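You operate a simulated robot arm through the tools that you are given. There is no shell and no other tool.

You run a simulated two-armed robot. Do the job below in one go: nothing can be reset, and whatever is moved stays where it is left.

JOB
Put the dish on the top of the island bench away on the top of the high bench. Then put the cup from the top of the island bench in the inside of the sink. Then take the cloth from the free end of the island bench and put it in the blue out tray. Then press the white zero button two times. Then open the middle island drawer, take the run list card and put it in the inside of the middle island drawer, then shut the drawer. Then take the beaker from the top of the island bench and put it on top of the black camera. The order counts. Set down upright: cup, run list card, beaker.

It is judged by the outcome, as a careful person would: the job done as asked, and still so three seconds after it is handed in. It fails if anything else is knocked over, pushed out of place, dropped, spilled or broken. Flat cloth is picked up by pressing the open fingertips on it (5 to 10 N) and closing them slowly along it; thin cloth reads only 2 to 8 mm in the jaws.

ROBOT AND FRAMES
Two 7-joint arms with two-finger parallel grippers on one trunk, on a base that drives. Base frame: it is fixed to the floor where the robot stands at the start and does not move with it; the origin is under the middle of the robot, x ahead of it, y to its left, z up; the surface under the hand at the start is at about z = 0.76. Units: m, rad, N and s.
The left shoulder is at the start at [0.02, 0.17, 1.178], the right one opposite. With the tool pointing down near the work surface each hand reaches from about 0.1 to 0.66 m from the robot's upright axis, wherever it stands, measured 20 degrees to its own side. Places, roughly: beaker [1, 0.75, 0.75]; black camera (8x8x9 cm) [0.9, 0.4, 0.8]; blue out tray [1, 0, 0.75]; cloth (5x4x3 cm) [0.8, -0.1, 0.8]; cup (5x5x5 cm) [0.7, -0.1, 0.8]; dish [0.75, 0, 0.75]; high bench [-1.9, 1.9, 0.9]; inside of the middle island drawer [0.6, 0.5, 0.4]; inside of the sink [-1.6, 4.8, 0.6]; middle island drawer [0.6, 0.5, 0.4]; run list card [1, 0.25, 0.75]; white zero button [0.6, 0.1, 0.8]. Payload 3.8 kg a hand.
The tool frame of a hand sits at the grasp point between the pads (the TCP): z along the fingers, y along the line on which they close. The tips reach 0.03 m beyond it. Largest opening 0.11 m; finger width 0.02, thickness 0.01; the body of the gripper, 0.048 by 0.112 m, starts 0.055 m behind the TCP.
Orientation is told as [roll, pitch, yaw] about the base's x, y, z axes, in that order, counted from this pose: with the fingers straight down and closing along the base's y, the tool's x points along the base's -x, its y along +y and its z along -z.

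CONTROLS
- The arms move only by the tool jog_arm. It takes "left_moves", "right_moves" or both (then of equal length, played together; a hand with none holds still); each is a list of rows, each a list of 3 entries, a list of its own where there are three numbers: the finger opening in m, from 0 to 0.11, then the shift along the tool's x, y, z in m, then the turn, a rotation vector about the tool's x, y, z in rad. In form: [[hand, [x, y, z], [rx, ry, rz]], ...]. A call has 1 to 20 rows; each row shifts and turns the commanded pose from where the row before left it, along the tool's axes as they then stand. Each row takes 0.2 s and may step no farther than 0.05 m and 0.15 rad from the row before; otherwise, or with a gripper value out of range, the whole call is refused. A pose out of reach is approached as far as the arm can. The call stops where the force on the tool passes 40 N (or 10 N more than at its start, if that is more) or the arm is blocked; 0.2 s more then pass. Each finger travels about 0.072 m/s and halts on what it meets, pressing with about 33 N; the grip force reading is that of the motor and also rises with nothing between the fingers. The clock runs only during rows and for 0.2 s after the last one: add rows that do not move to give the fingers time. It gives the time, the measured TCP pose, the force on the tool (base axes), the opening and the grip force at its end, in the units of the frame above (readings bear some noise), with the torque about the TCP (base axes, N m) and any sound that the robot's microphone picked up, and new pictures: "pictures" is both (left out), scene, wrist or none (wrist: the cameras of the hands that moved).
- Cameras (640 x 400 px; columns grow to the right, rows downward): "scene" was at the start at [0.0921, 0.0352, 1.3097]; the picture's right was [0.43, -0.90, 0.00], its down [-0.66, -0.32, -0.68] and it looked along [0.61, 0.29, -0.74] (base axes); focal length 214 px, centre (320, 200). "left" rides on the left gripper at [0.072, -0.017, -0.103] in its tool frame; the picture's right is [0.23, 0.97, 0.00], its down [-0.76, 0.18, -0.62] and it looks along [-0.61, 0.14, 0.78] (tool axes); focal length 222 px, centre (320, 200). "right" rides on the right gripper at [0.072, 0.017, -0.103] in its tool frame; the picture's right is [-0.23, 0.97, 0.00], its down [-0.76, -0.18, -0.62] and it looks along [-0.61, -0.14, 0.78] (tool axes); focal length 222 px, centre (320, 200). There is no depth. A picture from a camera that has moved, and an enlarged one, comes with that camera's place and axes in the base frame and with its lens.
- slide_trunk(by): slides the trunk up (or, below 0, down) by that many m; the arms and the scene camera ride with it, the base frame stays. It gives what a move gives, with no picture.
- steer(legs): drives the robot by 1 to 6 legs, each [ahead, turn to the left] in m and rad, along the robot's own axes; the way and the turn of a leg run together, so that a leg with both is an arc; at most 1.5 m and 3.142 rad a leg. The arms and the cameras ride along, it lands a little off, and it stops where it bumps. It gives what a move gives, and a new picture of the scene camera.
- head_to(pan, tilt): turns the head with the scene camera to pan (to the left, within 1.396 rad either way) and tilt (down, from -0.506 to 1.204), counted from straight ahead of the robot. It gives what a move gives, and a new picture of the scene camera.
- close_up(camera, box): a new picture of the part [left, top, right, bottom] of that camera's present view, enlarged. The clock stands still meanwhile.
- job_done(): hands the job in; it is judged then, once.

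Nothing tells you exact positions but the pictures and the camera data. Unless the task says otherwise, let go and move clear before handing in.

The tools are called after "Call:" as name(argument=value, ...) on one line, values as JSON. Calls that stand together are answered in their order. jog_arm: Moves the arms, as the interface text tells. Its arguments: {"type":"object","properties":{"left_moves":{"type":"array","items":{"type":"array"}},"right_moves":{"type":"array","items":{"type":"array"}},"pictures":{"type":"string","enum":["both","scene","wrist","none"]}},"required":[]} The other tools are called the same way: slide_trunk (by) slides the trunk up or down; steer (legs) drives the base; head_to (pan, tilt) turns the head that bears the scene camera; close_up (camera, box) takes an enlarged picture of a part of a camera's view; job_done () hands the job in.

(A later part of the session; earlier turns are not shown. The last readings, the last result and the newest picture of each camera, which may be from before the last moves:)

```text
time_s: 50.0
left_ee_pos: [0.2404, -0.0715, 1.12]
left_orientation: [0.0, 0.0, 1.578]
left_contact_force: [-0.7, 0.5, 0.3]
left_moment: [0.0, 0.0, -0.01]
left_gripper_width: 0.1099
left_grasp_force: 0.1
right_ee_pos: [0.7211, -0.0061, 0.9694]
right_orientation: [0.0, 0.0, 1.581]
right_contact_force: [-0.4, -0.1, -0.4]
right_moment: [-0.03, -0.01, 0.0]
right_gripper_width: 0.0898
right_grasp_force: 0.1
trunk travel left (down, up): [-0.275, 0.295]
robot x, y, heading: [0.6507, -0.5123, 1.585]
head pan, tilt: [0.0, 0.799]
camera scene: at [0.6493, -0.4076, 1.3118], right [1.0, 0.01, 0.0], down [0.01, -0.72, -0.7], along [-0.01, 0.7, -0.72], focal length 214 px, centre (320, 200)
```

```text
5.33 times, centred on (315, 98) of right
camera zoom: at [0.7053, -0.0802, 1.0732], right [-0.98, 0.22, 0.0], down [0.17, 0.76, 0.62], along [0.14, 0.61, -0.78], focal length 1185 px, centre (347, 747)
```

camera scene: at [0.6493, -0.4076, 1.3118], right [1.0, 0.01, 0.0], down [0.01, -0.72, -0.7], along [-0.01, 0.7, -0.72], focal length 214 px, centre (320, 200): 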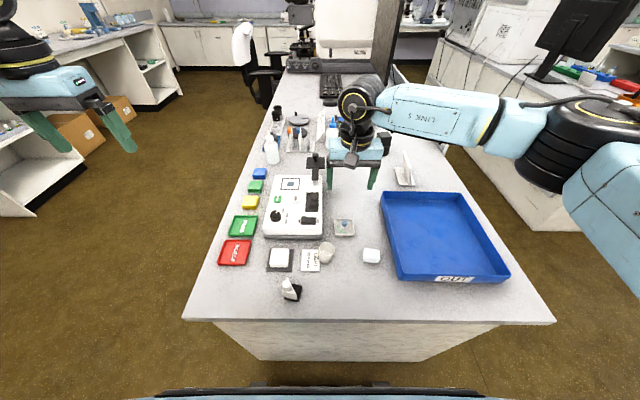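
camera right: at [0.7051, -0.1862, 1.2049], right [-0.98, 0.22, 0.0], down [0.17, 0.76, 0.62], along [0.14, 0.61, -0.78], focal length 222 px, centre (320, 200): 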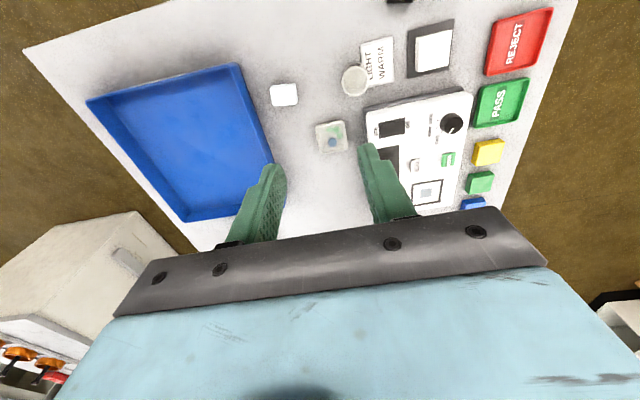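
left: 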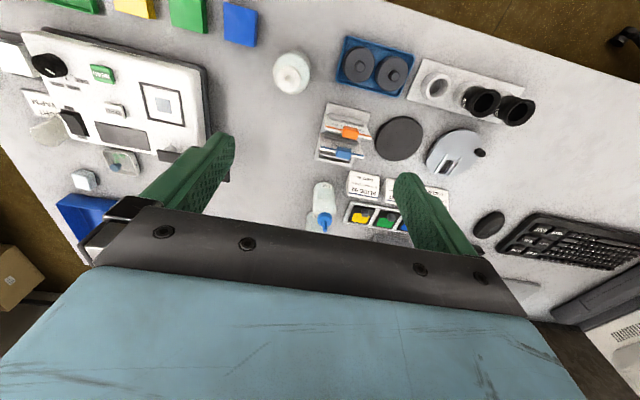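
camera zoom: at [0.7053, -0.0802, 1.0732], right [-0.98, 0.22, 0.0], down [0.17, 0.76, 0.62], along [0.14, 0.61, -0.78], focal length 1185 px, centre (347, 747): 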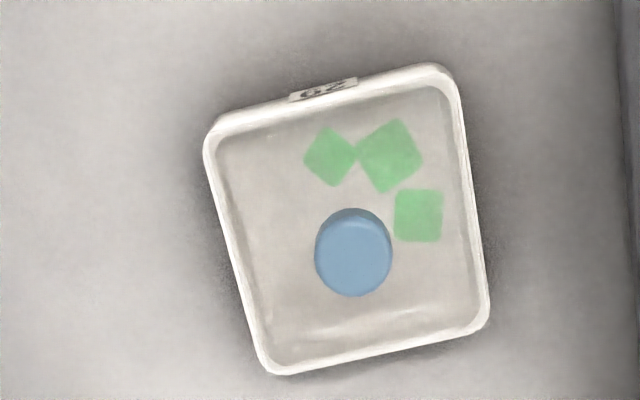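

The blue thing is clearly a mushroom-shaped handle fixed at the dish's centre, top at z≈0.80. I'll grip that knob with the tips just above the rim (TCP z≈0.810).

Call:
jog_arm(right_moves=[[0.05, [-0.005, 0.0005, 0.03], [0, 0, 0]], [0.05, [0, 0, 0.04], [0, 0, 0]], [0.05, [0, 0, 0.04], [0, 0, 0]], [0.05, [0, 0, 0.03], [0, 0, 0]], [0.05, [0, 0, 0.019], [0, 0, 0]], [0.05, [0, 0, 0], [0, 0, 0]], [0.05, [0, 0, 0], [0, 0, 0]]], pictures="wrist")

Call:
close_up(camera="right", box=[220, 90, 430, 225])

Call:
close_up(camera="scene", box=[315, 200, 375, 245])

```text
time_s: 51.6
left_ee_pos: [0.2414, -0.0724, 1.1213]
left_orientation: [0.0, 0.001, 1.582]
left_contact_force: [2.1, 0.5, 0.4]
left_moment: [-0.03, 0.0, 0.01]
left_gripper_width: 0.1101
left_grasp_force: 0.1
right_ee_pos: [0.7203, -0.0019, 0.8115]
right_orientation: [-0.001, 0.0, 1.58]
right_contact_force: [0.4, 0.4, -1.0]
right_moment: [0.01, -0.01, 0.03]
right_gripper_width: 0.0502
right_grasp_force: 0.0
trunk travel left (down, up): [-0.275, 0.295]
robot x, y, heading: [0.649, -0.5155, 1.581]
head pan, tilt: [0.0, 0.799]
camera right: at [0.7045, -0.0756, 0.9149], right [-0.98, 0.22, 0.0], down [0.17, 0.76, 0.62], along [0.14, 0.61, -0.78], focal length 222 px, centre (320, 200)
```

right: 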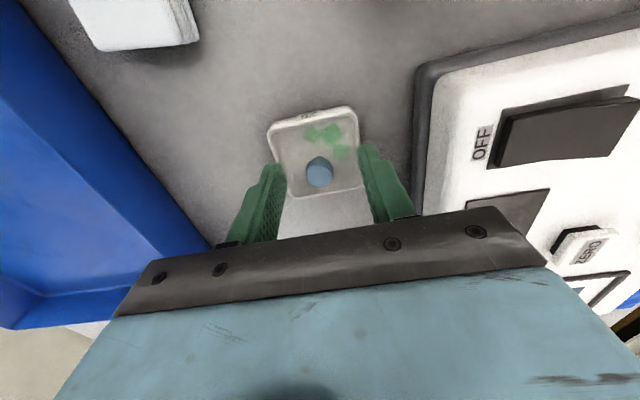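

```text
2.96 times, centred on (325, 158) of right
camera zoom: at [0.7045, -0.0756, 0.9149], right [-0.98, 0.22, 0.0], down [0.17, 0.76, 0.62], along [0.14, 0.61, -0.78], focal length 658 px, centre (305, 326)
```

zoom: 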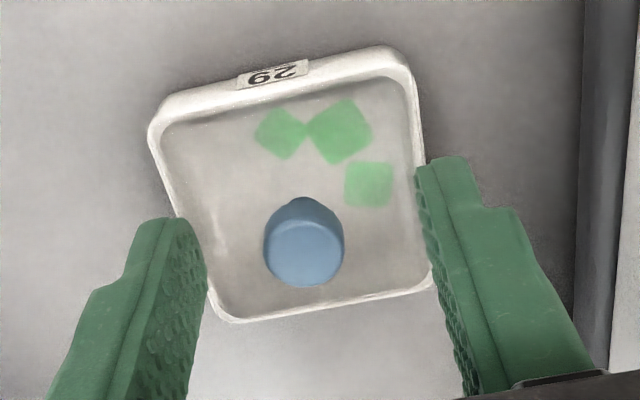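

```text
8.89 times, centred on (345, 222) of scene
camera zoom: at [0.6493, -0.4086, 1.3119], right [1.0, 0.01, 0.0], down [0.01, -0.72, -0.7], along [-0.01, 0.7, -0.72], focal length 1906 px, centre (98, 0)
```

zoom: 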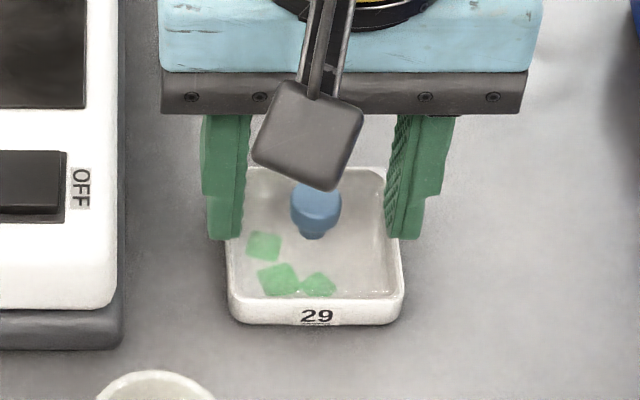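

The knob is centred between the fingers. I'll close on it and lift a centimetre to test.

Call:
jog_arm(right_moves=[[0.035, [0, 0, 0], [0, 0, 0]], [0.025, [0, 0, 0], [0, 0, 0]], [0.015, [0, 0, 0], [0, 0, 0]], [0.01, [0, 0, 0], [0, 0, 0]], [0.01, [0, 0, 0], [0, 0, 0]], [0.01, [0, 0, 0], [0, 0, 0]]], pictures="none")

Call:
jog_arm(right_moves=[[0.01, [0, 0, -0.005], [0, 0, 0]], [0.01, [0, 0, -0.01], [0, 0, 0]], [0.01, [0, 0, -0.005], [0, 0, 0]], [0.01, [0, 0, 0], [0, 0, 0]]], pictures="wrist")

Call:
close_up(camera="scene", box=[315, 200, 375, 245])

```text
time_s: 53.0
left_ee_pos: [0.2408, -0.0723, 1.1202]
left_orientation: [0.001, 0.0, 1.581]
left_contact_force: [0.2, -0.6, -0.2]
left_moment: [0.02, 0.01, 0.0]
left_gripper_width: 0.1098
left_grasp_force: 0.1
right_ee_pos: [0.7206, -0.0023, 0.8125]
right_orientation: [0.0, 0.0, 1.582]
right_contact_force: [-1.2, 0.8, 1.1]
right_moment: [0.0, 0.0, 0.01]
right_gripper_width: 0.0118
right_grasp_force: 32.6
trunk travel left (down, up): [-0.275, 0.295]
robot x, y, heading: [0.6511, -0.5116, 1.578]
head pan, tilt: [0.0, 0.799]
heard: snap
```

```text
time_s: 54.0
left_ee_pos: [0.2415, -0.0721, 1.121]
left_orientation: [-0.001, -0.001, 1.581]
left_contact_force: [-0.3, 0.1, -0.2]
left_moment: [-0.01, 0.05, 0.0]
left_gripper_width: 0.1103
left_grasp_force: 0.0
right_ee_pos: [0.7202, -0.0028, 0.8329]
right_orientation: [-0.001, 0.0, 1.582]
right_contact_force: [-0.6, -0.1, 0.4]
right_moment: [0.02, 0.01, 0.03]
right_gripper_width: 0.012
right_grasp_force: 32.7
trunk travel left (down, up): [-0.275, 0.295]
robot x, y, heading: [0.6482, -0.5141, 1.579]
head pan, tilt: [0.0, 0.799]
camera right: at [0.7048, -0.0758, 0.9349], right [-0.98, 0.22, 0.0], down [0.17, 0.76, 0.62], along [0.14, 0.61, -0.78], focal length 222 px, centre (320, 200)
```

right: 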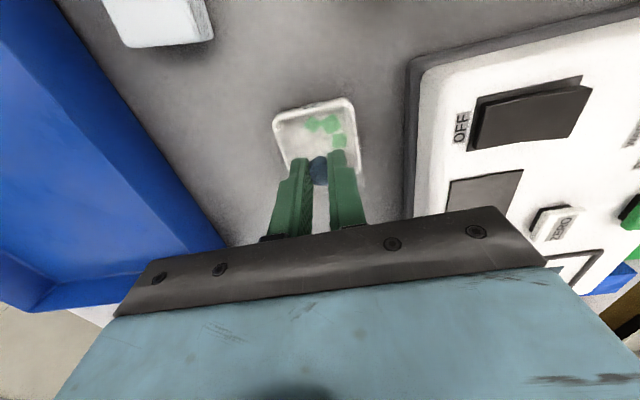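

```text
8.89 times, centred on (345, 222) of scene
camera zoom: at [0.6493, -0.4086, 1.3119], right [1.0, 0.01, 0.0], down [0.01, -0.72, -0.7], along [-0.01, 0.7, -0.72], focal length 1906 px, centre (98, 0)
```

zoom: 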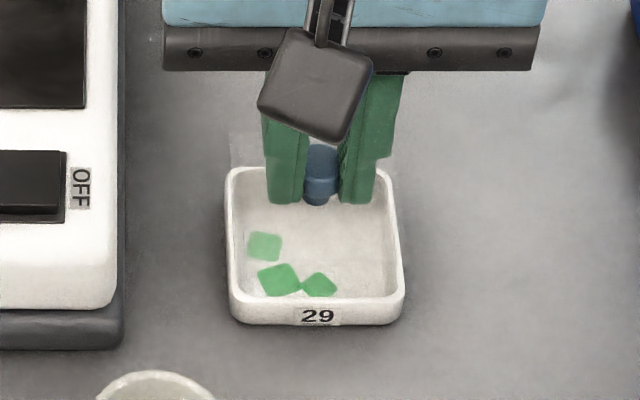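

I heard a snap and the green pieces now look clearer, so the knob appears to belong to a clear lid that lifted off the dish. I'll look closely before doing anything else.

Call:
close_up(camera="right", box=[250, 80, 390, 200])

Call:
close_up(camera="scene", box=[328, 205, 364, 230])

Call:
close_up(camera="left", box=[0, 0, 640, 400])

```text
3.33 times, centred on (320, 140) of right
camera zoom: at [0.7048, -0.0758, 0.9349], right [-0.98, 0.22, 0.0], down [0.17, 0.76, 0.62], along [0.14, 0.61, -0.78], focal length 740 px, centre (320, 400)
```

zoom: 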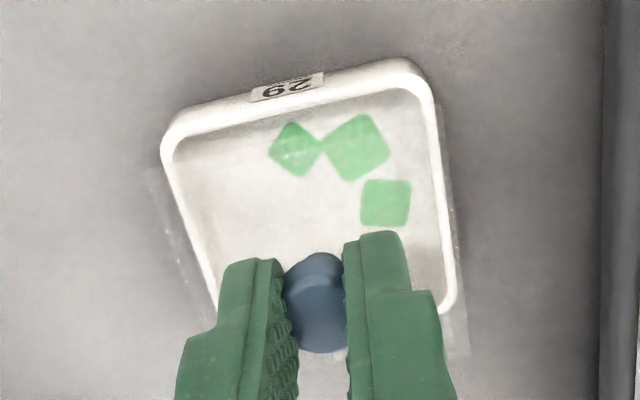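

```text
16.00 times, centred on (346, 218) of scene
camera zoom: at [0.6493, -0.4086, 1.3119], right [1.0, 0.01, 0.0], down [0.01, -0.72, -0.7], along [-0.01, 0.7, -0.72], focal length 3432 px, centre (-96, -80)
```

zoom: 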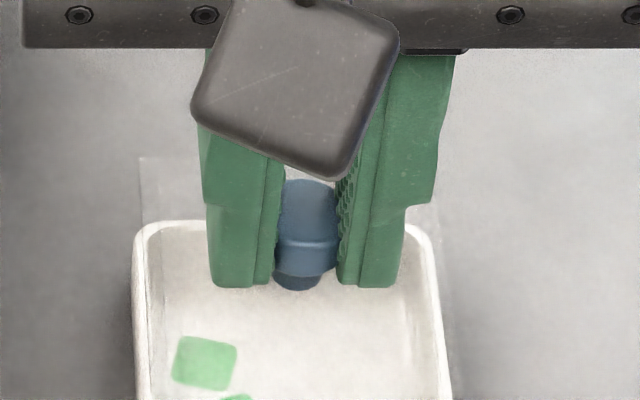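

```text
1.00 times, centred on (320, 200) of left (not enlarged: the box is as wide or as high as the picture)
camera zoom: at [0.2596, -0.1438, 1.2252], right [-0.97, -0.24, 0.0], down [-0.19, 0.76, 0.62], along [-0.15, 0.61, -0.78], focal length 222 px, centre (320, 200)
```

zoom: 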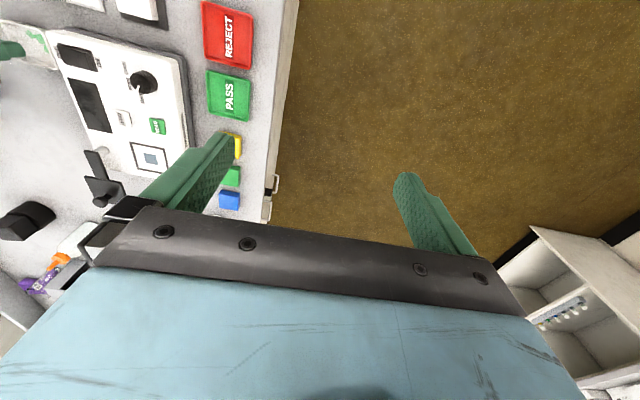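

The knob belongs to a clear lid that came off with the hand while the dish and its green pieces stayed put. I'll lower the lid straight back onto the dish and press gently to seat it.

Call:
jog_arm(right_moves=[[0.01, [0, 0, 0.005], [0, 0, 0]], [0.01, [0, 0, 0.008], [0, 0, 0]], [0.01, [0, 0, 0.005], [0, 0, 0]], [0.01, [0, 0, 0.0025], [0, 0, 0]], [0.01, [0, 0, 0], [0, 0, 0]]], pictures="none")

Call:
close_up(camera="scene", box=[315, 200, 375, 245])

Call:
close_up(camera="right", box=[250, 80, 390, 200])

```text
time_s: 55.2
left_ee_pos: [0.2409, -0.0732, 1.1215]
left_orientation: [0.0, 0.0, 1.581]
left_contact_force: [0.3, 0.0, 0.8]
left_moment: [-0.01, -0.01, -0.04]
left_gripper_width: 0.11
left_grasp_force: 0.0
right_ee_pos: [0.7205, -0.0021, 0.8134]
right_orientation: [0.001, -0.003, 1.581]
right_contact_force: [-0.5, 0.3, 12.4]
right_moment: [0.02, 0.0, -0.02]
right_gripper_width: 0.0121
right_grasp_force: 32.9
trunk travel left (down, up): [-0.275, 0.295]
robot x, y, heading: [0.6527, -0.5073, 1.583]
head pan, tilt: [0.0, 0.799]
heard: snap
```

```text
8.89 times, centred on (345, 222) of scene
camera zoom: at [0.6492, -0.4095, 1.3121], right [1.0, 0.01, 0.0], down [0.01, -0.72, -0.7], along [-0.01, 0.7, -0.72], focal length 1906 px, centre (98, 0)
```

zoom: 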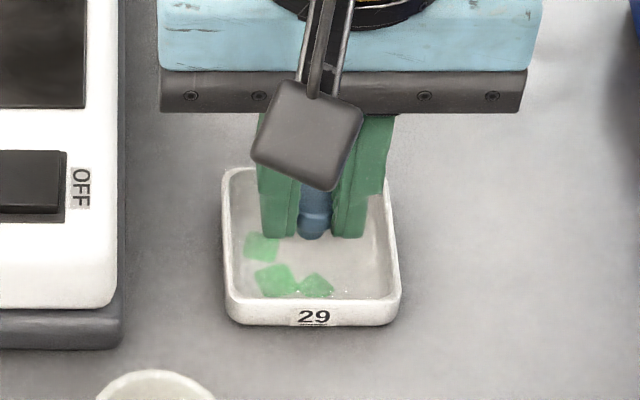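

```text
3.33 times, centred on (320, 140) of right
camera zoom: at [0.7043, -0.0762, 0.9157], right [-0.98, 0.22, 0.0], down [0.17, 0.76, 0.63], along [0.13, 0.61, -0.78], focal length 740 px, centre (320, 400)
```

zoom: 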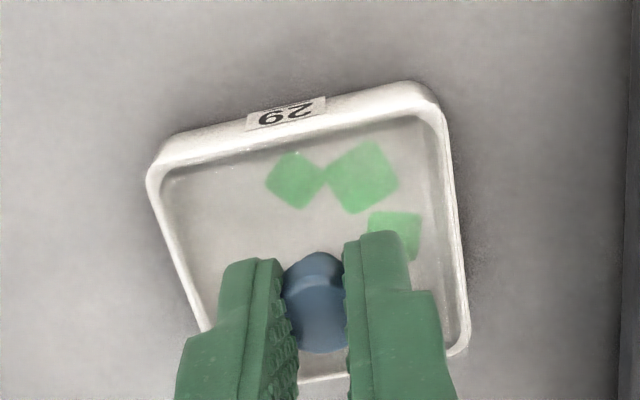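

A second snap at about 12 N suggests the lid clicked back on. I'll release the knob, rise, and inspect.

Call:
jog_arm(right_moves=[[0.03, [0, 0, 0], [0, 0, 0]], [0.04, [0, 0, 0], [0, 0, 0]], [0.04, [0, 0, -0.01], [0, 0, 0]], [0.05, [0, 0, -0.03], [0, 0, 0]], [0.07, [0, 0, -0.05], [0, 0, 0]], [0.09, [0, 0, -0.03], [0, 0, 0]], [0.09, [0, 0, 0], [0, 0, 0]]], pictures="none")

Call:
close_up(camera="scene", box=[320, 210, 370, 245])

Call:
close_up(camera="right", box=[250, 50, 390, 160])

```text
time_s: 56.8
left_ee_pos: [0.2418, -0.0728, 1.1219]
left_orientation: [0.0, -0.002, 1.581]
left_contact_force: [0.2, 0.6, -0.4]
left_moment: [-0.05, 0.02, -0.01]
left_gripper_width: 0.1103
left_grasp_force: 0.1
right_ee_pos: [0.7213, -0.0015, 0.9304]
right_orientation: [-0.001, 0.0, 1.58]
right_contact_force: [0.7, -0.5, 0.3]
right_moment: [-0.01, 0.03, 0.05]
right_gripper_width: 0.0903
right_grasp_force: 0.1
trunk travel left (down, up): [-0.275, 0.295]
robot x, y, heading: [0.6495, -0.5129, 1.574]
head pan, tilt: [0.0, 0.799]
```

```text
11.43 times, centred on (345, 228) of scene
camera zoom: at [0.6493, -0.4086, 1.3119], right [1.0, 0.01, 0.0], down [0.01, -0.72, -0.7], along [-0.01, 0.7, -0.72], focal length 2451 px, centre (34, -114)
```

zoom: 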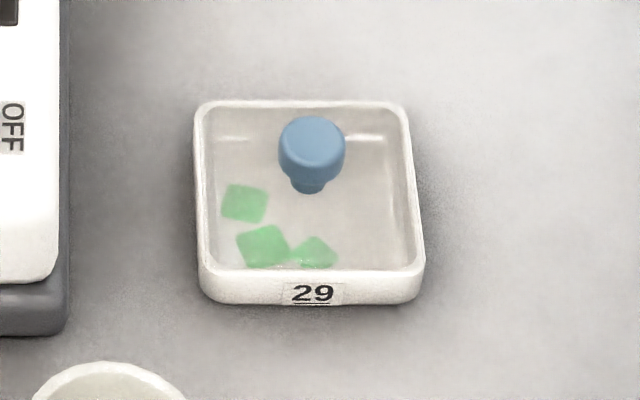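

```text
3.64 times, centred on (320, 105) of right
camera zoom: at [0.7048, -0.0755, 1.0338], right [-0.98, 0.22, 0.0], down [0.17, 0.76, 0.62], along [0.14, 0.61, -0.78], focal length 808 px, centre (320, 546)
```

zoom: 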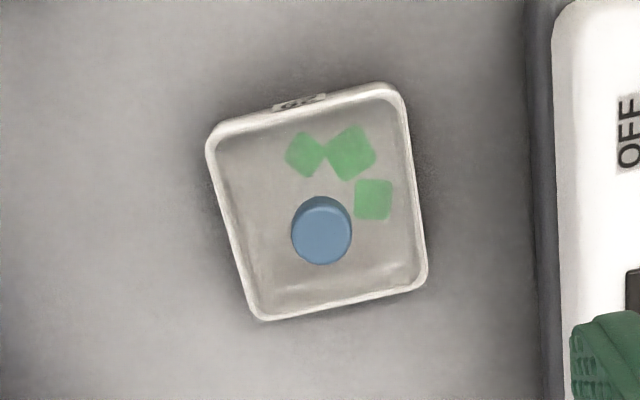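

The lid looks seated and centred, dish at [0.722, -0.002]. Now I'll grip the dish itself by its side walls with the tips right at the bench surface.

Call:
jog_arm(right_moves=[[0.085, [0, 0, 0.04], [0, 0, 0]], [0.085, [0, 0, 0.04], [0, 0, 0]], [0.085, [0, 0, 0.035], [0, 0, 0]], [0.085, [0, 0, 0.015], [0, 0, 0]], [0.085, [0, 0, 0.009], [0, 0, 0]], [0.085, [0, 0, 0], [0, 0, 0]]], pictures="none")

Call:
close_up(camera="scene", box=[315, 200, 375, 245])

```text
time_s: 58.2
left_ee_pos: [0.2417, -0.0723, 1.1214]
left_orientation: [0.0, 0.002, 1.582]
left_contact_force: [0.1, -0.5, 0.3]
left_moment: [-0.02, -0.01, 0.01]
left_gripper_width: 0.1102
left_grasp_force: 0.0
right_ee_pos: [0.7204, -0.0018, 0.7922]
right_orientation: [0.0, 0.0, 1.583]
right_contact_force: [0.1, 0.1, -0.2]
right_moment: [0.02, 0.01, 0.01]
right_gripper_width: 0.0849
right_grasp_force: 0.0
trunk travel left (down, up): [-0.275, 0.295]
robot x, y, heading: [0.6494, -0.5124, 1.58]
head pan, tilt: [0.0, 0.799]
```

```text
8.89 times, centred on (345, 222) of scene
camera zoom: at [0.6493, -0.4087, 1.3119], right [1.0, 0.01, 0.0], down [0.01, -0.72, -0.7], along [-0.01, 0.7, -0.72], focal length 1906 px, centre (98, 0)
```

zoom: 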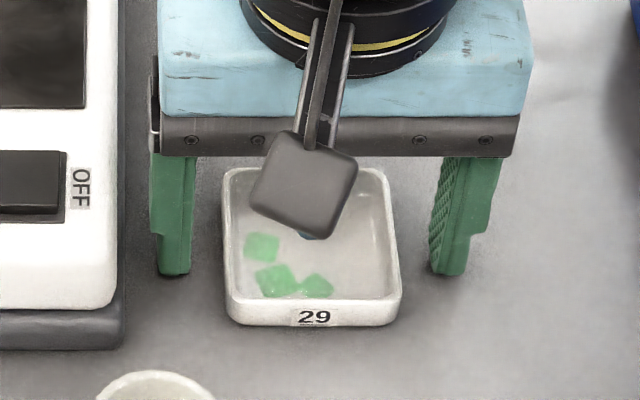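

Fingers are either side of the dish near the bench. I'll lower 1 mm, close, and lift a small amount to test.

Call:
jog_arm(right_moves=[[0.085, [0, 0, 0.001], [0, 0, 0]], [0.07, [0, 0, 0], [0, 0, 0]], [0.062, [0, 0, 0], [0, 0, 0]], [0.056, [0, 0, 0], [0, 0, 0]], [0.05, [0, 0, 0], [0, 0, 0]], [0.03, [0, 0, 0], [0, 0, 0]], [0.03, [0, 0, 0], [0, 0, 0]]], pictures="none")

Call:
jog_arm(right_moves=[[0.03, [0, 0, -0.002], [0, 0, 0]], [0.03, [0, 0, -0.004], [0, 0, 0]], [0.03, [0, 0, -0.004], [0, 0, 0]], [0.03, [0, 0, 0], [0, 0, 0]]], pictures="none")

Call:
close_up(camera="scene", box=[315, 200, 375, 245])

```text
time_s: 59.8
left_ee_pos: [0.241, -0.0719, 1.1218]
left_orientation: [-0.001, 0.001, 1.581]
left_contact_force: [-0.1, -0.6, -0.1]
left_moment: [0.01, 0.0, -0.02]
left_gripper_width: 0.1097
left_grasp_force: 0.1
right_ee_pos: [0.7203, -0.0023, 0.7907]
right_orientation: [0.002, 0.0, 1.581]
right_contact_force: [-0.4, 0.3, 0.0]
right_moment: [0.03, 0.02, 0.01]
right_gripper_width: 0.0592
right_grasp_force: 33.1
trunk travel left (down, up): [-0.275, 0.295]
robot x, y, heading: [0.6462, -0.5116, 1.578]
head pan, tilt: [0.0, 0.799]
```

```text
time_s: 60.8
left_ee_pos: [0.2411, -0.0733, 1.1206]
left_orientation: [0.001, -0.001, 1.58]
left_contact_force: [0.0, -0.3, -0.4]
left_moment: [-0.01, -0.01, 0.0]
left_gripper_width: 0.1098
left_grasp_force: 0.0
right_ee_pos: [0.7211, -0.0024, 0.8004]
right_orientation: [0.0, 0.0, 1.58]
right_contact_force: [0.3, -0.6, -0.9]
right_moment: [-0.04, 0.01, 0.03]
right_gripper_width: 0.0593
right_grasp_force: 33.1
trunk travel left (down, up): [-0.275, 0.295]
robot x, y, heading: [0.6503, -0.5092, 1.577]
head pan, tilt: [0.0, 0.799]
```

```text
8.89 times, centred on (345, 222) of scene
camera zoom: at [0.6493, -0.4086, 1.3119], right [1.0, 0.01, 0.0], down [0.01, -0.72, -0.7], along [-0.01, 0.7, -0.72], focal length 1906 px, centre (98, 0)
```

zoom: 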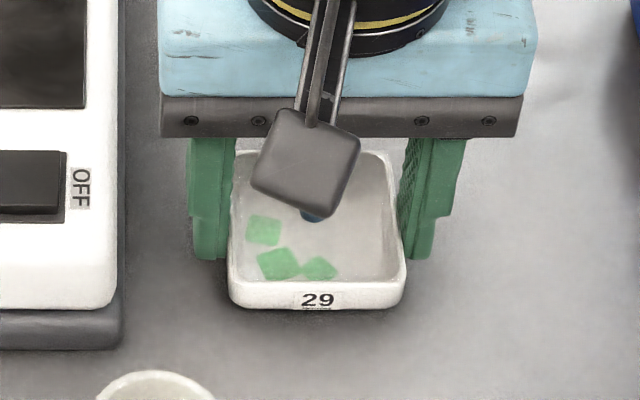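

The dish lifted with the fingers this time. I'll continue slowly and recheck the grip.

Call:
jog_arm(right_moves=[[0.03, [0, 0, -0.005], [0, 0, 0]], [0.03, [0, 0, -0.01], [0, 0, 0]], [0.03, [0, 0, -0.01], [0, 0, 0]], [0.03, [0, 0, -0.01], [0, 0, 0]], [0.03, [0, 0, -0.01], [0, 0, 0]], [0.03, [0, 0, -0.005], [0, 0, 0]], [0.03, [0, 0, 0], [0, 0, 0]]], pictures="wrist")

Call:
close_up(camera="scene", box=[315, 190, 375, 235])

```text
time_s: 62.4
left_ee_pos: [0.2417, -0.0727, 1.1208]
left_orientation: [0.0, -0.001, 1.582]
left_contact_force: [0.4, -0.3, -0.4]
left_moment: [0.02, 0.01, 0.02]
left_gripper_width: 0.1101
left_grasp_force: 0.1
right_ee_pos: [0.7208, -0.0021, 0.8506]
right_orientation: [0.0, 0.0, 1.582]
right_contact_force: [-0.5, 0.6, -1.1]
right_moment: [-0.01, 0.02, -0.02]
right_gripper_width: 0.0593
right_grasp_force: 32.4
trunk travel left (down, up): [-0.275, 0.295]
robot x, y, heading: [0.6488, -0.5083, 1.587]
head pan, tilt: [0.0, 0.799]
camera right: at [0.7046, -0.0763, 0.9543], right [-0.98, 0.22, 0.0], down [0.17, 0.76, 0.62], along [0.14, 0.61, -0.78], focal length 222 px, centre (320, 200)
```

right: 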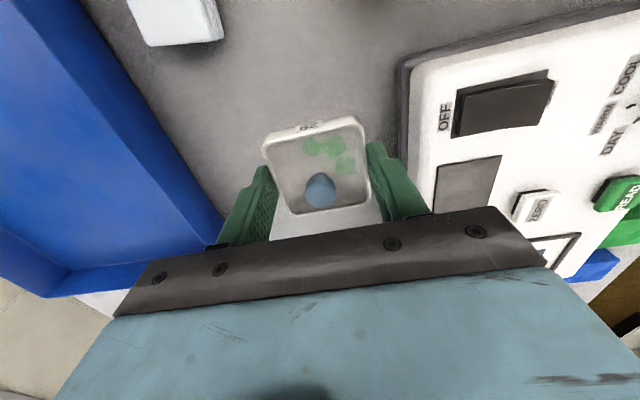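

```text
8.89 times, centred on (345, 212) of scene
camera zoom: at [0.6493, -0.4086, 1.3119], right [1.0, 0.01, 0.0], down [0.01, -0.72, -0.7], along [-0.01, 0.7, -0.72], focal length 1906 px, centre (98, 89)
```

zoom: 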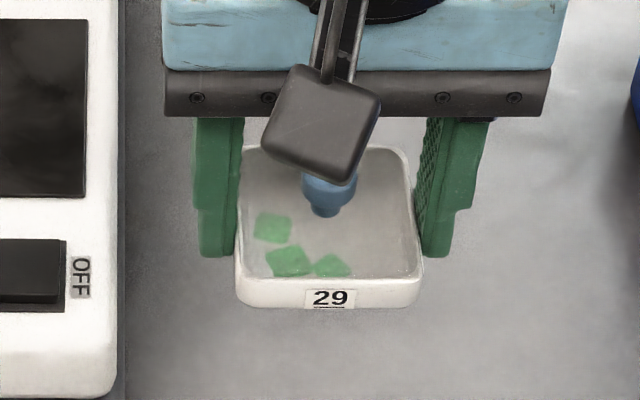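

The dish is held firmly with its lid on. I'll keep lifting slowly to about z≈1.05 and draw the hand in toward the robot.

Call:
jog_arm(right_moves=[[0.03, [0, 0, -0.007], [0, 0, 0]], [0.03, [0, 0, -0.014], [0, 0, 0]], [0.03, [0, 0, -0.016], [0, 0, 0]], [0.03, [0, 0, -0.016], [0, 0, 0]], [0.03, [0, 0, -0.016], [0, 0, 0]], [0.03, [0, 0, -0.016], [0, 0, 0]], [0.03, [0, 0, -0.016], [0, 0, 0]], [0.03, [0, 0, -0.016], [0, 0, 0]], [0.03, [0, 0, -0.016], [0, 0, 0]], [0.03, [0, 0, -0.016], [0, 0, 0]], [0.03, [0, 0, -0.016], [0, 0, 0]], [0.03, [0.007, 0, -0.012], [0, 0, 0]], [0.03, [0.012, 0, -0.008], [0, 0, 0]], [0.03, [0.014, 0, -0.004], [0, 0, 0]], [0.03, [0.015, 0, 0], [0, 0, 0]], [0.03, [0.015, 0, 0], [0, 0, 0]], [0.03, [0.015, 0, 0], [0, 0, 0]], [0.03, [0.014, 0, 0], [0, 0, 0]], [0.03, [0.008, 0, 0], [0, 0, 0]], [0.03, [0, 0, 0], [0, 0, 0]]], pictures="both")

```text
time_s: 66.6
left_ee_pos: [0.2409, -0.0727, 1.1213]
left_orientation: [-0.001, 0.0, 1.581]
left_contact_force: [0.6, 0.3, 0.9]
left_moment: [0.02, 0.01, -0.01]
left_gripper_width: 0.1102
left_grasp_force: 0.0
right_ee_pos: [0.7217, -0.1025, 1.0411]
right_orientation: [-0.001, 0.0, 1.581]
right_contact_force: [-0.5, 0.0, -0.7]
right_moment: [-0.01, -0.03, 0.0]
right_gripper_width: 0.0594
right_grasp_force: 32.9
trunk travel left (down, up): [-0.275, 0.295]
robot x, y, heading: [0.6516, -0.5074, 1.583]
head pan, tilt: [0.0, 0.799]
camera scene: at [0.6493, -0.4086, 1.3119], right [1.0, 0.01, 0.0], down [0.01, -0.72, -0.7], along [-0.01, 0.7, -0.72], focal length 214 px, centre (320, 200)
camera right: at [0.7056, -0.1764, 1.1437], right [-0.98, 0.22, 0.0], down [0.17, 0.76, 0.62], along [0.14, 0.61, -0.78], focal length 222 px, centre (320, 200)
```

scene: 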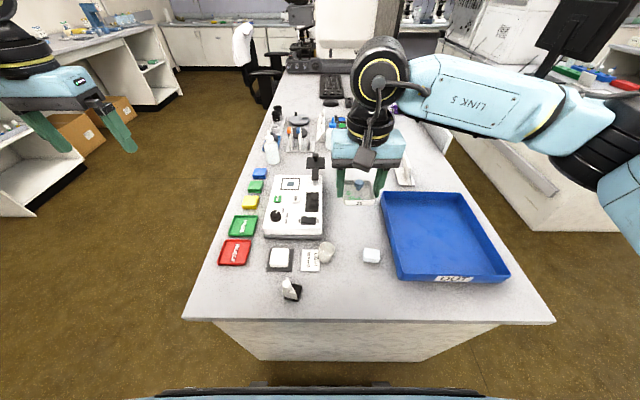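
right: 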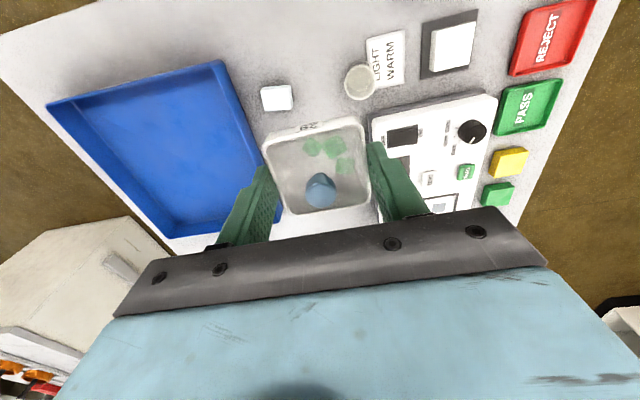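

The dish is secure at z≈1.04. I'll back away, go round the front of the island and head toward the high bench on the left wall.

Call:
steer(legs=[[-0.35, 0], [0, 1.571], [1.35, 0], [0, -1.571], [1.2, 0]])

Call:
head_to(pan=0.8, tilt=0.5)

```text
time_s: 88.6
left_ee_pos: [-1.1003, 0.7809, 1.121]
left_orientation: [-0.001, 0.001, 1.576]
left_contact_force: [0.4, 0.5, 1.2]
left_moment: [-0.02, -0.03, -0.01]
left_gripper_width: 0.1097
left_grasp_force: 0.0
right_ee_pos: [-0.6207, 0.7464, 1.0408]
right_orientation: [0.0, 0.0, 1.573]
right_contact_force: [0.4, 0.5, -1.5]
right_moment: [0.02, -0.01, 0.0]
right_gripper_width: 0.0591
right_grasp_force: 33.1
trunk travel left (down, up): [-0.275, 0.295]
robot x, y, heading: [-0.6925, 0.3369, 1.572]
head pan, tilt: [0.0, 0.799]
camera scene: at [-0.6946, 0.4411, 1.3119], right [1.0, 0.0, 0.0], down [0.0, -0.72, -0.7], along [0.0, 0.7, -0.72], focal length 214 px, centre (320, 200)
```

scene: 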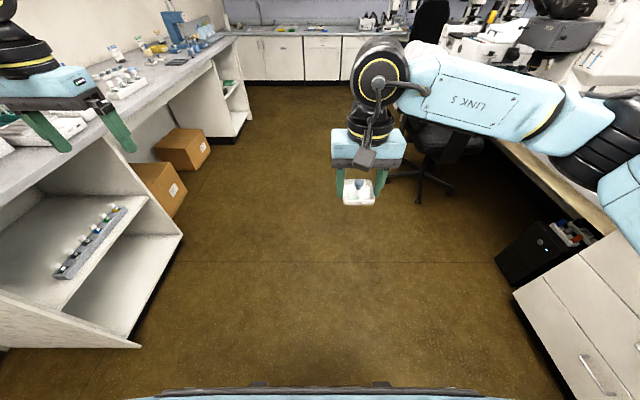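

```text
time_s: 89.7
left_ee_pos: [-1.1009, 0.7785, 1.1211]
left_orientation: [-0.001, 0.001, 1.576]
left_contact_force: [-0.2, -0.3, 0.3]
left_moment: [0.03, 0.0, 0.02]
left_gripper_width: 0.1102
left_grasp_force: 0.1
right_ee_pos: [-0.6208, 0.7467, 1.0399]
right_orientation: [-0.001, 0.0, 1.574]
right_contact_force: [0.1, -0.7, 0.1]
right_moment: [0.0, 0.02, -0.01]
right_gripper_width: 0.0591
right_grasp_force: 32.3
trunk travel left (down, up): [-0.275, 0.295]
robot x, y, heading: [-0.6957, 0.3368, 1.575]
head pan, tilt: [0.799, 0.499]
camera scene: at [-0.7597, 0.4234, 1.3379], right [0.7, 0.72, 0.0], down [0.34, -0.33, -0.88], along [-0.63, 0.61, -0.48], focal length 214 px, centre (320, 200)
```

scene: 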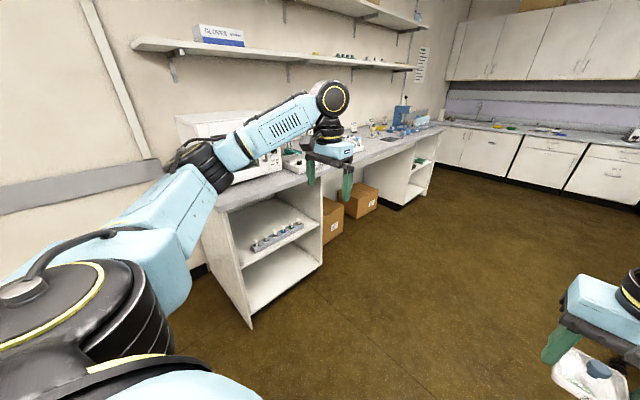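

The high bench runs along the left wall with its front edge at about x=-1.55. I'll drive up beside it and turn to face it from a safe distance.

Call:
steer(legs=[[0.5, 0.12], [0.9, 0], [0, 1.447]])

Call:
head_to(pan=0.0, tilt=0.55)

```text
time_s: 100.5
left_ee_pos: [-1.2782, 1.3363, 1.1217]
left_orientation: [0.0, -0.001, 3.131]
left_contact_force: [-0.3, 0.0, -0.4]
left_moment: [-0.02, -0.01, 0.02]
left_gripper_width: 0.1099
left_grasp_force: 0.0
right_ee_pos: [-1.2385, 1.8152, 1.0408]
right_orientation: [0.0, -0.001, 3.131]
right_contact_force: [0.1, 0.1, -1.2]
right_moment: [0.0, 0.01, 0.02]
right_gripper_width: 0.0592
right_grasp_force: 33.0
trunk travel left (down, up): [-0.275, 0.295]
robot x, y, heading: [-0.833, 1.7367, 3.128]
head pan, tilt: [0.799, 0.499]
camera scene: at [-0.9173, 1.6731, 1.3379], right [-0.71, 0.71, 0.0], down [0.34, 0.34, -0.88], along [-0.62, -0.62, -0.48], focal length 214 px, centre (320, 200)
```

scene: 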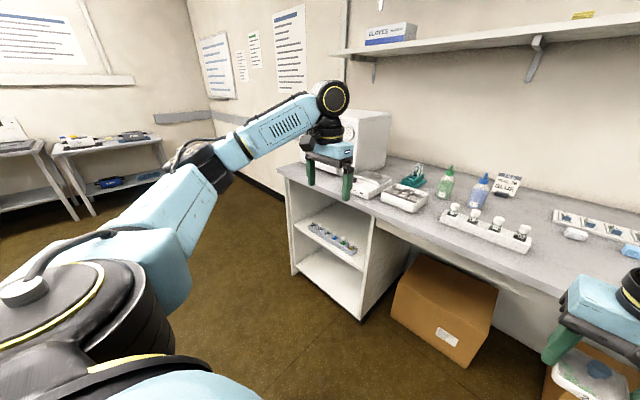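

```text
time_s: 101.7
left_ee_pos: [-1.2776, 1.3361, 1.1212]
left_orientation: [0.001, 0.001, 3.132]
left_contact_force: [1.0, 0.2, 0.6]
left_moment: [-0.03, 0.01, -0.01]
left_gripper_width: 0.11
left_grasp_force: 0.1
right_ee_pos: [-1.2385, 1.8162, 1.0403]
right_orientation: [0.001, -0.001, 3.133]
right_contact_force: [-0.1, -0.3, -1.7]
right_moment: [0.01, -0.03, 0.02]
right_gripper_width: 0.0593
right_grasp_force: 33.0
trunk travel left (down, up): [-0.275, 0.295]
robot x, y, heading: [-0.8331, 1.7341, 3.128]
head pan, tilt: [0.0, 0.55]
camera scene: at [-0.943, 1.7387, 1.3333], right [0.01, 1.0, 0.0], down [0.52, -0.01, -0.85], along [-0.85, 0.01, -0.52], focal length 214 px, centre (320, 200)
```

scene: 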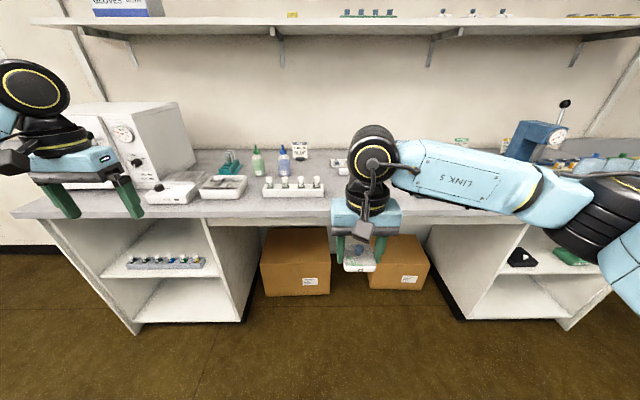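

The bench top is crowded on the left but looks clearer in the middle behind my right hand. I'll zoom in.

Call:
close_up(camera="scene", box=[180, 120, 360, 232])

Call:
close_up(camera="scene", box=[380, 110, 600, 240])

Call:
close_up(camera="right", box=[0, 0, 640, 400])

```text
3.56 times, centred on (270, 176) of scene
camera zoom: at [-0.943, 1.7387, 1.3333], right [0.01, 1.0, 0.0], down [0.52, -0.01, -0.85], along [-0.85, 0.01, -0.52], focal length 763 px, centre (498, 285)
```

zoom: 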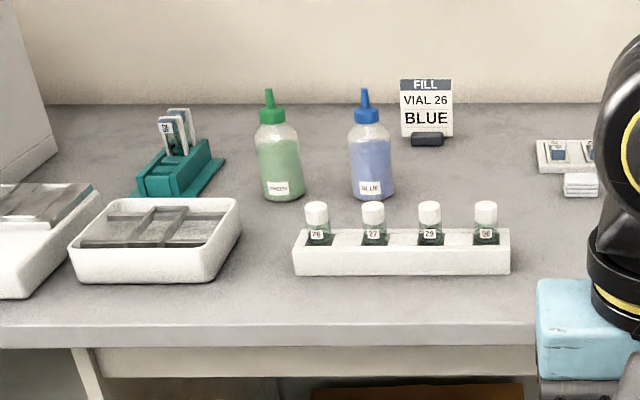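

```text
2.91 times, centred on (490, 175) of scene
camera zoom: at [-0.943, 1.7387, 1.3333], right [0.01, 1.0, 0.0], down [0.52, -0.01, -0.85], along [-0.85, 0.01, -0.52], focal length 624 px, centre (-174, 273)
```

zoom: 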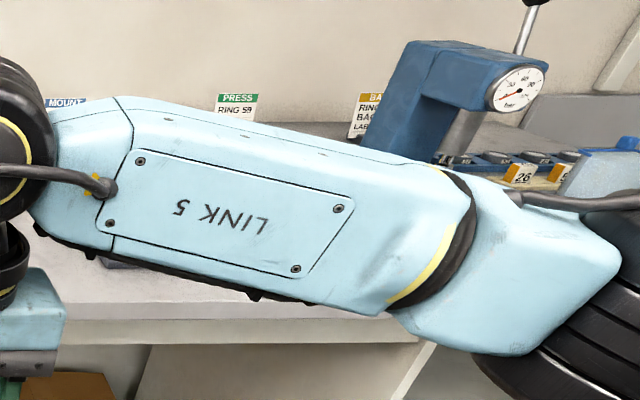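

```text
1.00 times, centred on (320, 200) of right (not enlarged: the box is as wide or as high as the picture)
camera zoom: at [-1.1662, 1.797, 1.1436], right [-0.24, -0.97, 0.0], down [-0.76, 0.19, 0.62], along [-0.61, 0.15, -0.78], focal length 222 px, centre (320, 200)
```

zoom: 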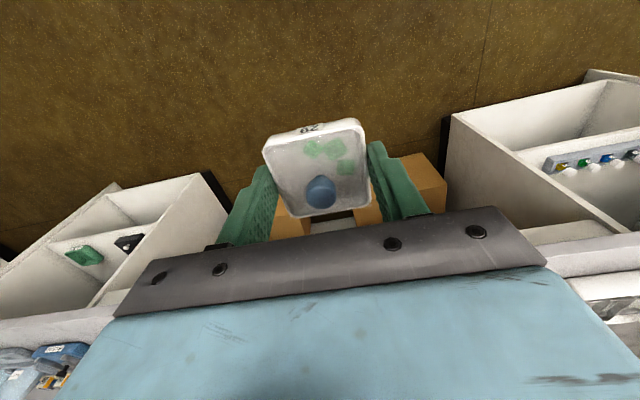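

The front strip of the bench around y≈1.85 looks free (vial rack ends at y≈1.76). I'll drive 0.3 m ahead so the hand comes over the bench, then look down with the wrist camera.

Call:
steer(legs=[[0.3, 0]])

Call:
close_up(camera="right", box=[0, 0, 640, 400])

Call:
close_up(camera="left", box=[0, 0, 640, 400])

```text
time_s: 103.7
left_ee_pos: [-1.5811, 1.3377, 1.1208]
left_orientation: [-0.002, 0.0, 3.133]
left_contact_force: [-0.7, 0.1, -0.2]
left_moment: [0.02, -0.03, -0.02]
left_gripper_width: 0.1102
left_grasp_force: 0.0
right_ee_pos: [-1.541, 1.8194, 1.0407]
right_orientation: [0.0, 0.001, 3.131]
right_contact_force: [-0.4, 0.1, -0.6]
right_moment: [0.0, -0.02, -0.02]
right_gripper_width: 0.0592
right_grasp_force: 32.8
trunk travel left (down, up): [-0.275, 0.295]
robot x, y, heading: [-1.1315, 1.7422, 3.134]
head pan, tilt: [0.0, 0.55]
camera scene: at [-1.245, 1.7419, 1.3332], right [0.01, 1.0, 0.0], down [0.52, -0.01, -0.85], along [-0.85, 0.01, -0.52], focal length 214 px, centre (320, 200)
```

scene: 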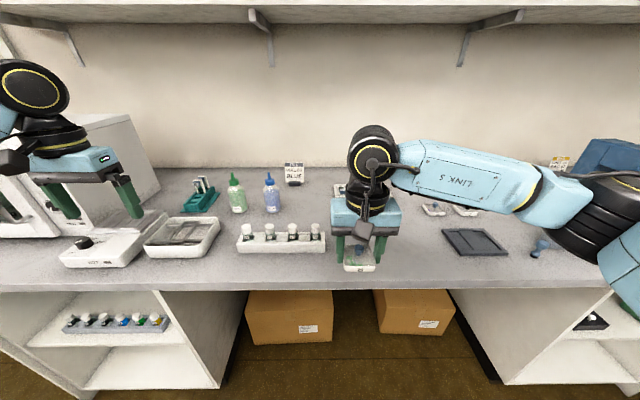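

```text
1.00 times, centred on (320, 200) of right (not enlarged: the box is as wide or as high as the picture)
camera zoom: at [-1.4682, 1.7999, 1.1434], right [-0.24, -0.97, 0.0], down [-0.76, 0.19, 0.62], along [-0.61, 0.15, -0.78], focal length 222 px, centre (320, 200)
```

zoom: 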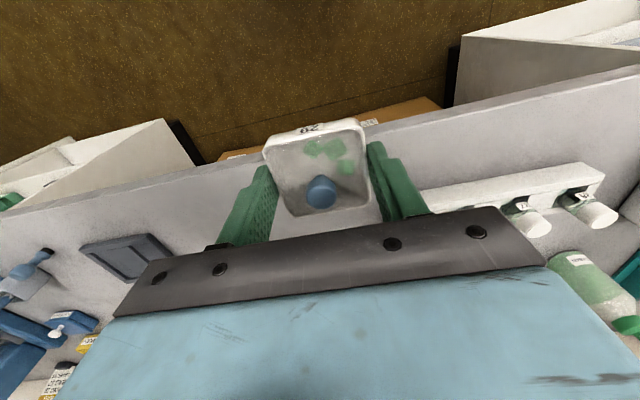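

```text
1.00 times, centred on (320, 200) of left (not enlarged: the box is as wide or as high as the picture)
camera zoom: at [-1.5068, 1.3563, 1.225], right [0.22, -0.98, 0.0], down [-0.76, -0.17, 0.62], along [-0.61, -0.14, -0.78], focal length 222 px, centre (320, 200)
```

zoom: 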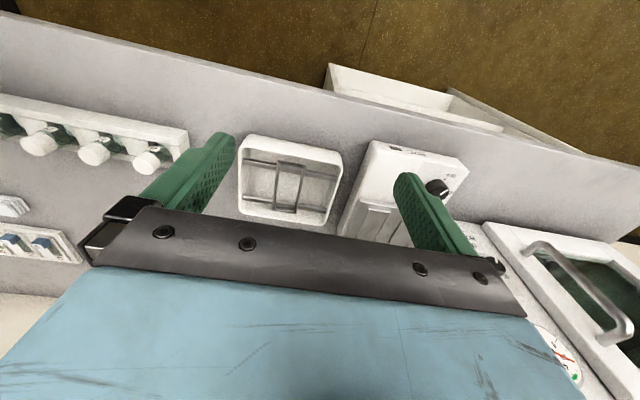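

The strip near [-1.68, 1.93] on the high bench is free. I'll move the dish there at this height, then lower.

Call:
jog_arm(right_moves=[[0.03, [-0.01, -0.008, 0], [0, 0, 0]], [0.03, [-0.016, -0.013, 0], [0, 0, 0]], [0.03, [-0.018, -0.014, 0], [0, 0, 0]], [0.03, [-0.018, -0.014, 0], [0, 0, 0]], [0.03, [-0.018, -0.014, 0], [0, 0, 0]], [0.03, [-0.018, -0.014, 0], [0, 0, 0]], [0.03, [-0.018, -0.014, 0], [0, 0, 0]], [0.03, [-0.014, -0.012, 0], [0, 0, 0]], [0.03, [-0.009, -0.007, 0.005], [0, 0, 0]], [0.03, [0, 0, 0.015], [0, 0, 0]], [0.03, [0, 0, 0.02], [0, 0, 0]], [0.03, [0, 0, 0.02], [0, 0, 0]], [0.03, [0, 0, 0.015], [0, 0, 0]], [0.03, [0, 0, 0.008], [0, 0, 0]], [0.03, [0, 0, 0], [0, 0, 0]]], pictures="both")

```text
time_s: 106.9
left_ee_pos: [-1.5791, 1.3396, 1.1207]
left_orientation: [0.0, 0.0, 3.133]
left_contact_force: [-0.5, 0.6, -0.9]
left_moment: [0.01, -0.01, -0.03]
left_gripper_width: 0.1098
left_grasp_force: 0.1
right_ee_pos: [-1.6777, 1.9294, 0.9564]
right_orientation: [0.0, -0.001, 3.13]
right_contact_force: [0.1, 0.1, 0.1]
right_moment: [-0.02, 0.0, 0.02]
right_gripper_width: 0.0595
right_grasp_force: 32.9
trunk travel left (down, up): [-0.275, 0.295]
robot x, y, heading: [-1.1347, 1.7434, 3.131]
head pan, tilt: [0.0, 0.55]
camera scene: at [-1.2442, 1.7419, 1.3333], right [0.01, 1.0, 0.0], down [0.52, -0.01, -0.85], along [-0.85, 0.01, -0.52], focal length 214 px, centre (320, 200)
camera right: at [-1.6053, 1.9109, 1.0604], right [-0.24, -0.97, 0.0], down [-0.76, 0.19, 0.62], along [-0.61, 0.15, -0.78], focal length 222 px, centre (320, 200)
```

scene: 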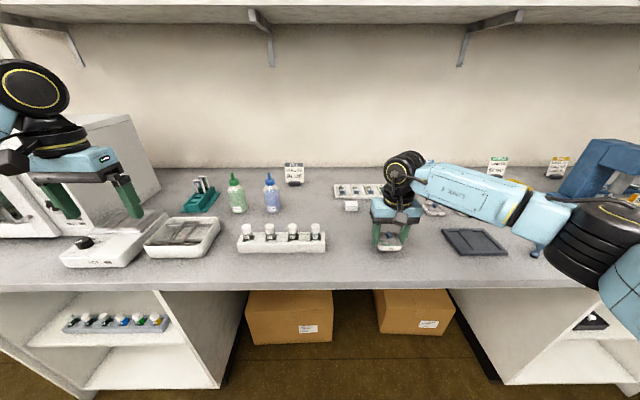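
right: 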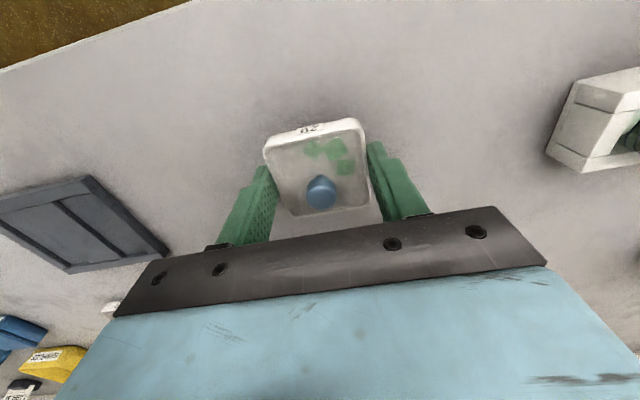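

The spot is clear. I'll lower slowly until the dish touches.

Call:
jog_arm(right_moves=[[0.03, [0, 0, 0.006], [0, 0, 0]], [0.03, [0, 0, 0.006], [0, 0, 0]], [0.03, [0, 0, 0.004], [0, 0, 0]], [0.03, [0, 0, 0.003], [0, 0, 0]], [0.03, [0, 0, 0], [0, 0, 0]]], pictures="none")

Call:
jog_arm(right_moves=[[0.03, [0, 0, 0.003], [0, 0, 0]], [0.03, [0, 0, 0], [0, 0, 0]]], pictures="none")

Call:
jog_arm(right_moves=[[0.03, [0, 0, 0.002], [0, 0, 0]], [0.03, [0, 0, 0], [0, 0, 0]]], pictures="none")

```text
time_s: 108.1
left_ee_pos: [-1.5796, 1.3389, 1.1204]
left_orientation: [0.0, 0.0, 3.133]
left_contact_force: [-0.6, 0.9, 0.2]
left_moment: [0.02, 0.01, 0.01]
left_gripper_width: 0.11
left_grasp_force: 0.0
right_ee_pos: [-1.6783, 1.9303, 0.9395]
right_orientation: [0.001, -0.002, 3.13]
right_contact_force: [0.2, -0.3, -1.4]
right_moment: [0.0, 0.01, 0.03]
right_gripper_width: 0.0594
right_grasp_force: 33.4
trunk travel left (down, up): [-0.275, 0.295]
robot x, y, heading: [-1.1322, 1.7348, 3.133]
head pan, tilt: [0.0, 0.55]
```

```text
time_s: 108.7
left_ee_pos: [-1.58, 1.3386, 1.1204]
left_orientation: [0.001, 0.0, 3.133]
left_contact_force: [0.7, -0.3, -0.2]
left_moment: [0.02, 0.01, 0.0]
left_gripper_width: 0.1099
left_grasp_force: 0.1
right_ee_pos: [-1.6791, 1.9304, 0.9362]
right_orientation: [0.001, -0.002, 3.132]
right_contact_force: [-0.5, 0.0, -0.8]
right_moment: [-0.02, -0.03, -0.04]
right_gripper_width: 0.0591
right_grasp_force: 33.3
trunk travel left (down, up): [-0.275, 0.295]
robot x, y, heading: [-1.1316, 1.7357, 3.131]
head pan, tilt: [0.0, 0.55]
```

```text
time_s: 109.3
left_ee_pos: [-1.5798, 1.3386, 1.1206]
left_orientation: [0.002, 0.0, 3.134]
left_contact_force: [1.1, 0.3, -0.4]
left_moment: [-0.01, -0.03, 0.03]
left_gripper_width: 0.1101
left_grasp_force: 0.1
right_ee_pos: [-1.6783, 1.9294, 0.9337]
right_orientation: [-0.001, -0.001, 3.133]
right_contact_force: [-0.4, 0.1, 0.1]
right_moment: [0.0, -0.03, -0.02]
right_gripper_width: 0.0593
right_grasp_force: 32.8
trunk travel left (down, up): [-0.275, 0.295]
robot x, y, heading: [-1.1336, 1.74, 3.131]
head pan, tilt: [0.0, 0.55]
```

Call:
jog_arm(right_moves=[[0.03, [0, 0, 0.002], [0, 0, 0]], [0.03, [0, 0, 0], [0, 0, 0]]], pictures="none")

Call:
close_up(camera="scene", box=[360, 200, 430, 260])

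```text
time_s: 109.9
left_ee_pos: [-1.5794, 1.3379, 1.1225]
left_orientation: [0.0, 0.0, 3.133]
left_contact_force: [-0.3, 0.1, -0.1]
left_moment: [0.0, -0.03, 0.02]
left_gripper_width: 0.1101
left_grasp_force: 0.0
right_ee_pos: [-1.679, 1.9295, 0.9319]
right_orientation: [0.0, 0.0, 3.131]
right_contact_force: [0.3, -0.4, -0.1]
right_moment: [0.0, 0.0, 0.01]
right_gripper_width: 0.0593
right_grasp_force: 33.0
trunk travel left (down, up): [-0.275, 0.295]
robot x, y, heading: [-1.1331, 1.7355, 3.128]
head pan, tilt: [0.0, 0.55]
```

```text
6.67 times, centred on (395, 230) of scene
camera zoom: at [-1.2442, 1.7419, 1.3333], right [0.01, 1.0, 0.0], down [0.52, -0.01, -0.85], along [-0.85, 0.01, -0.52], focal length 1430 px, centre (-180, 0)
```

zoom: 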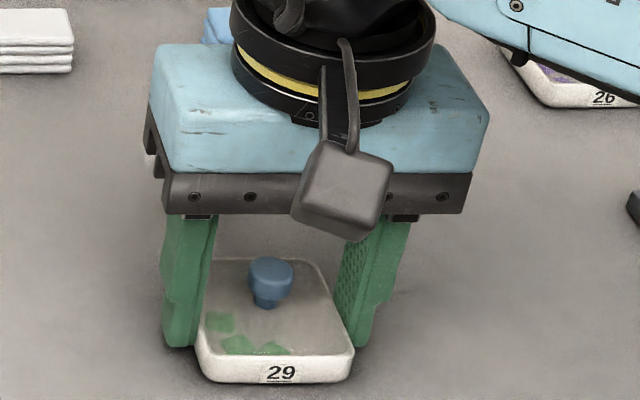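

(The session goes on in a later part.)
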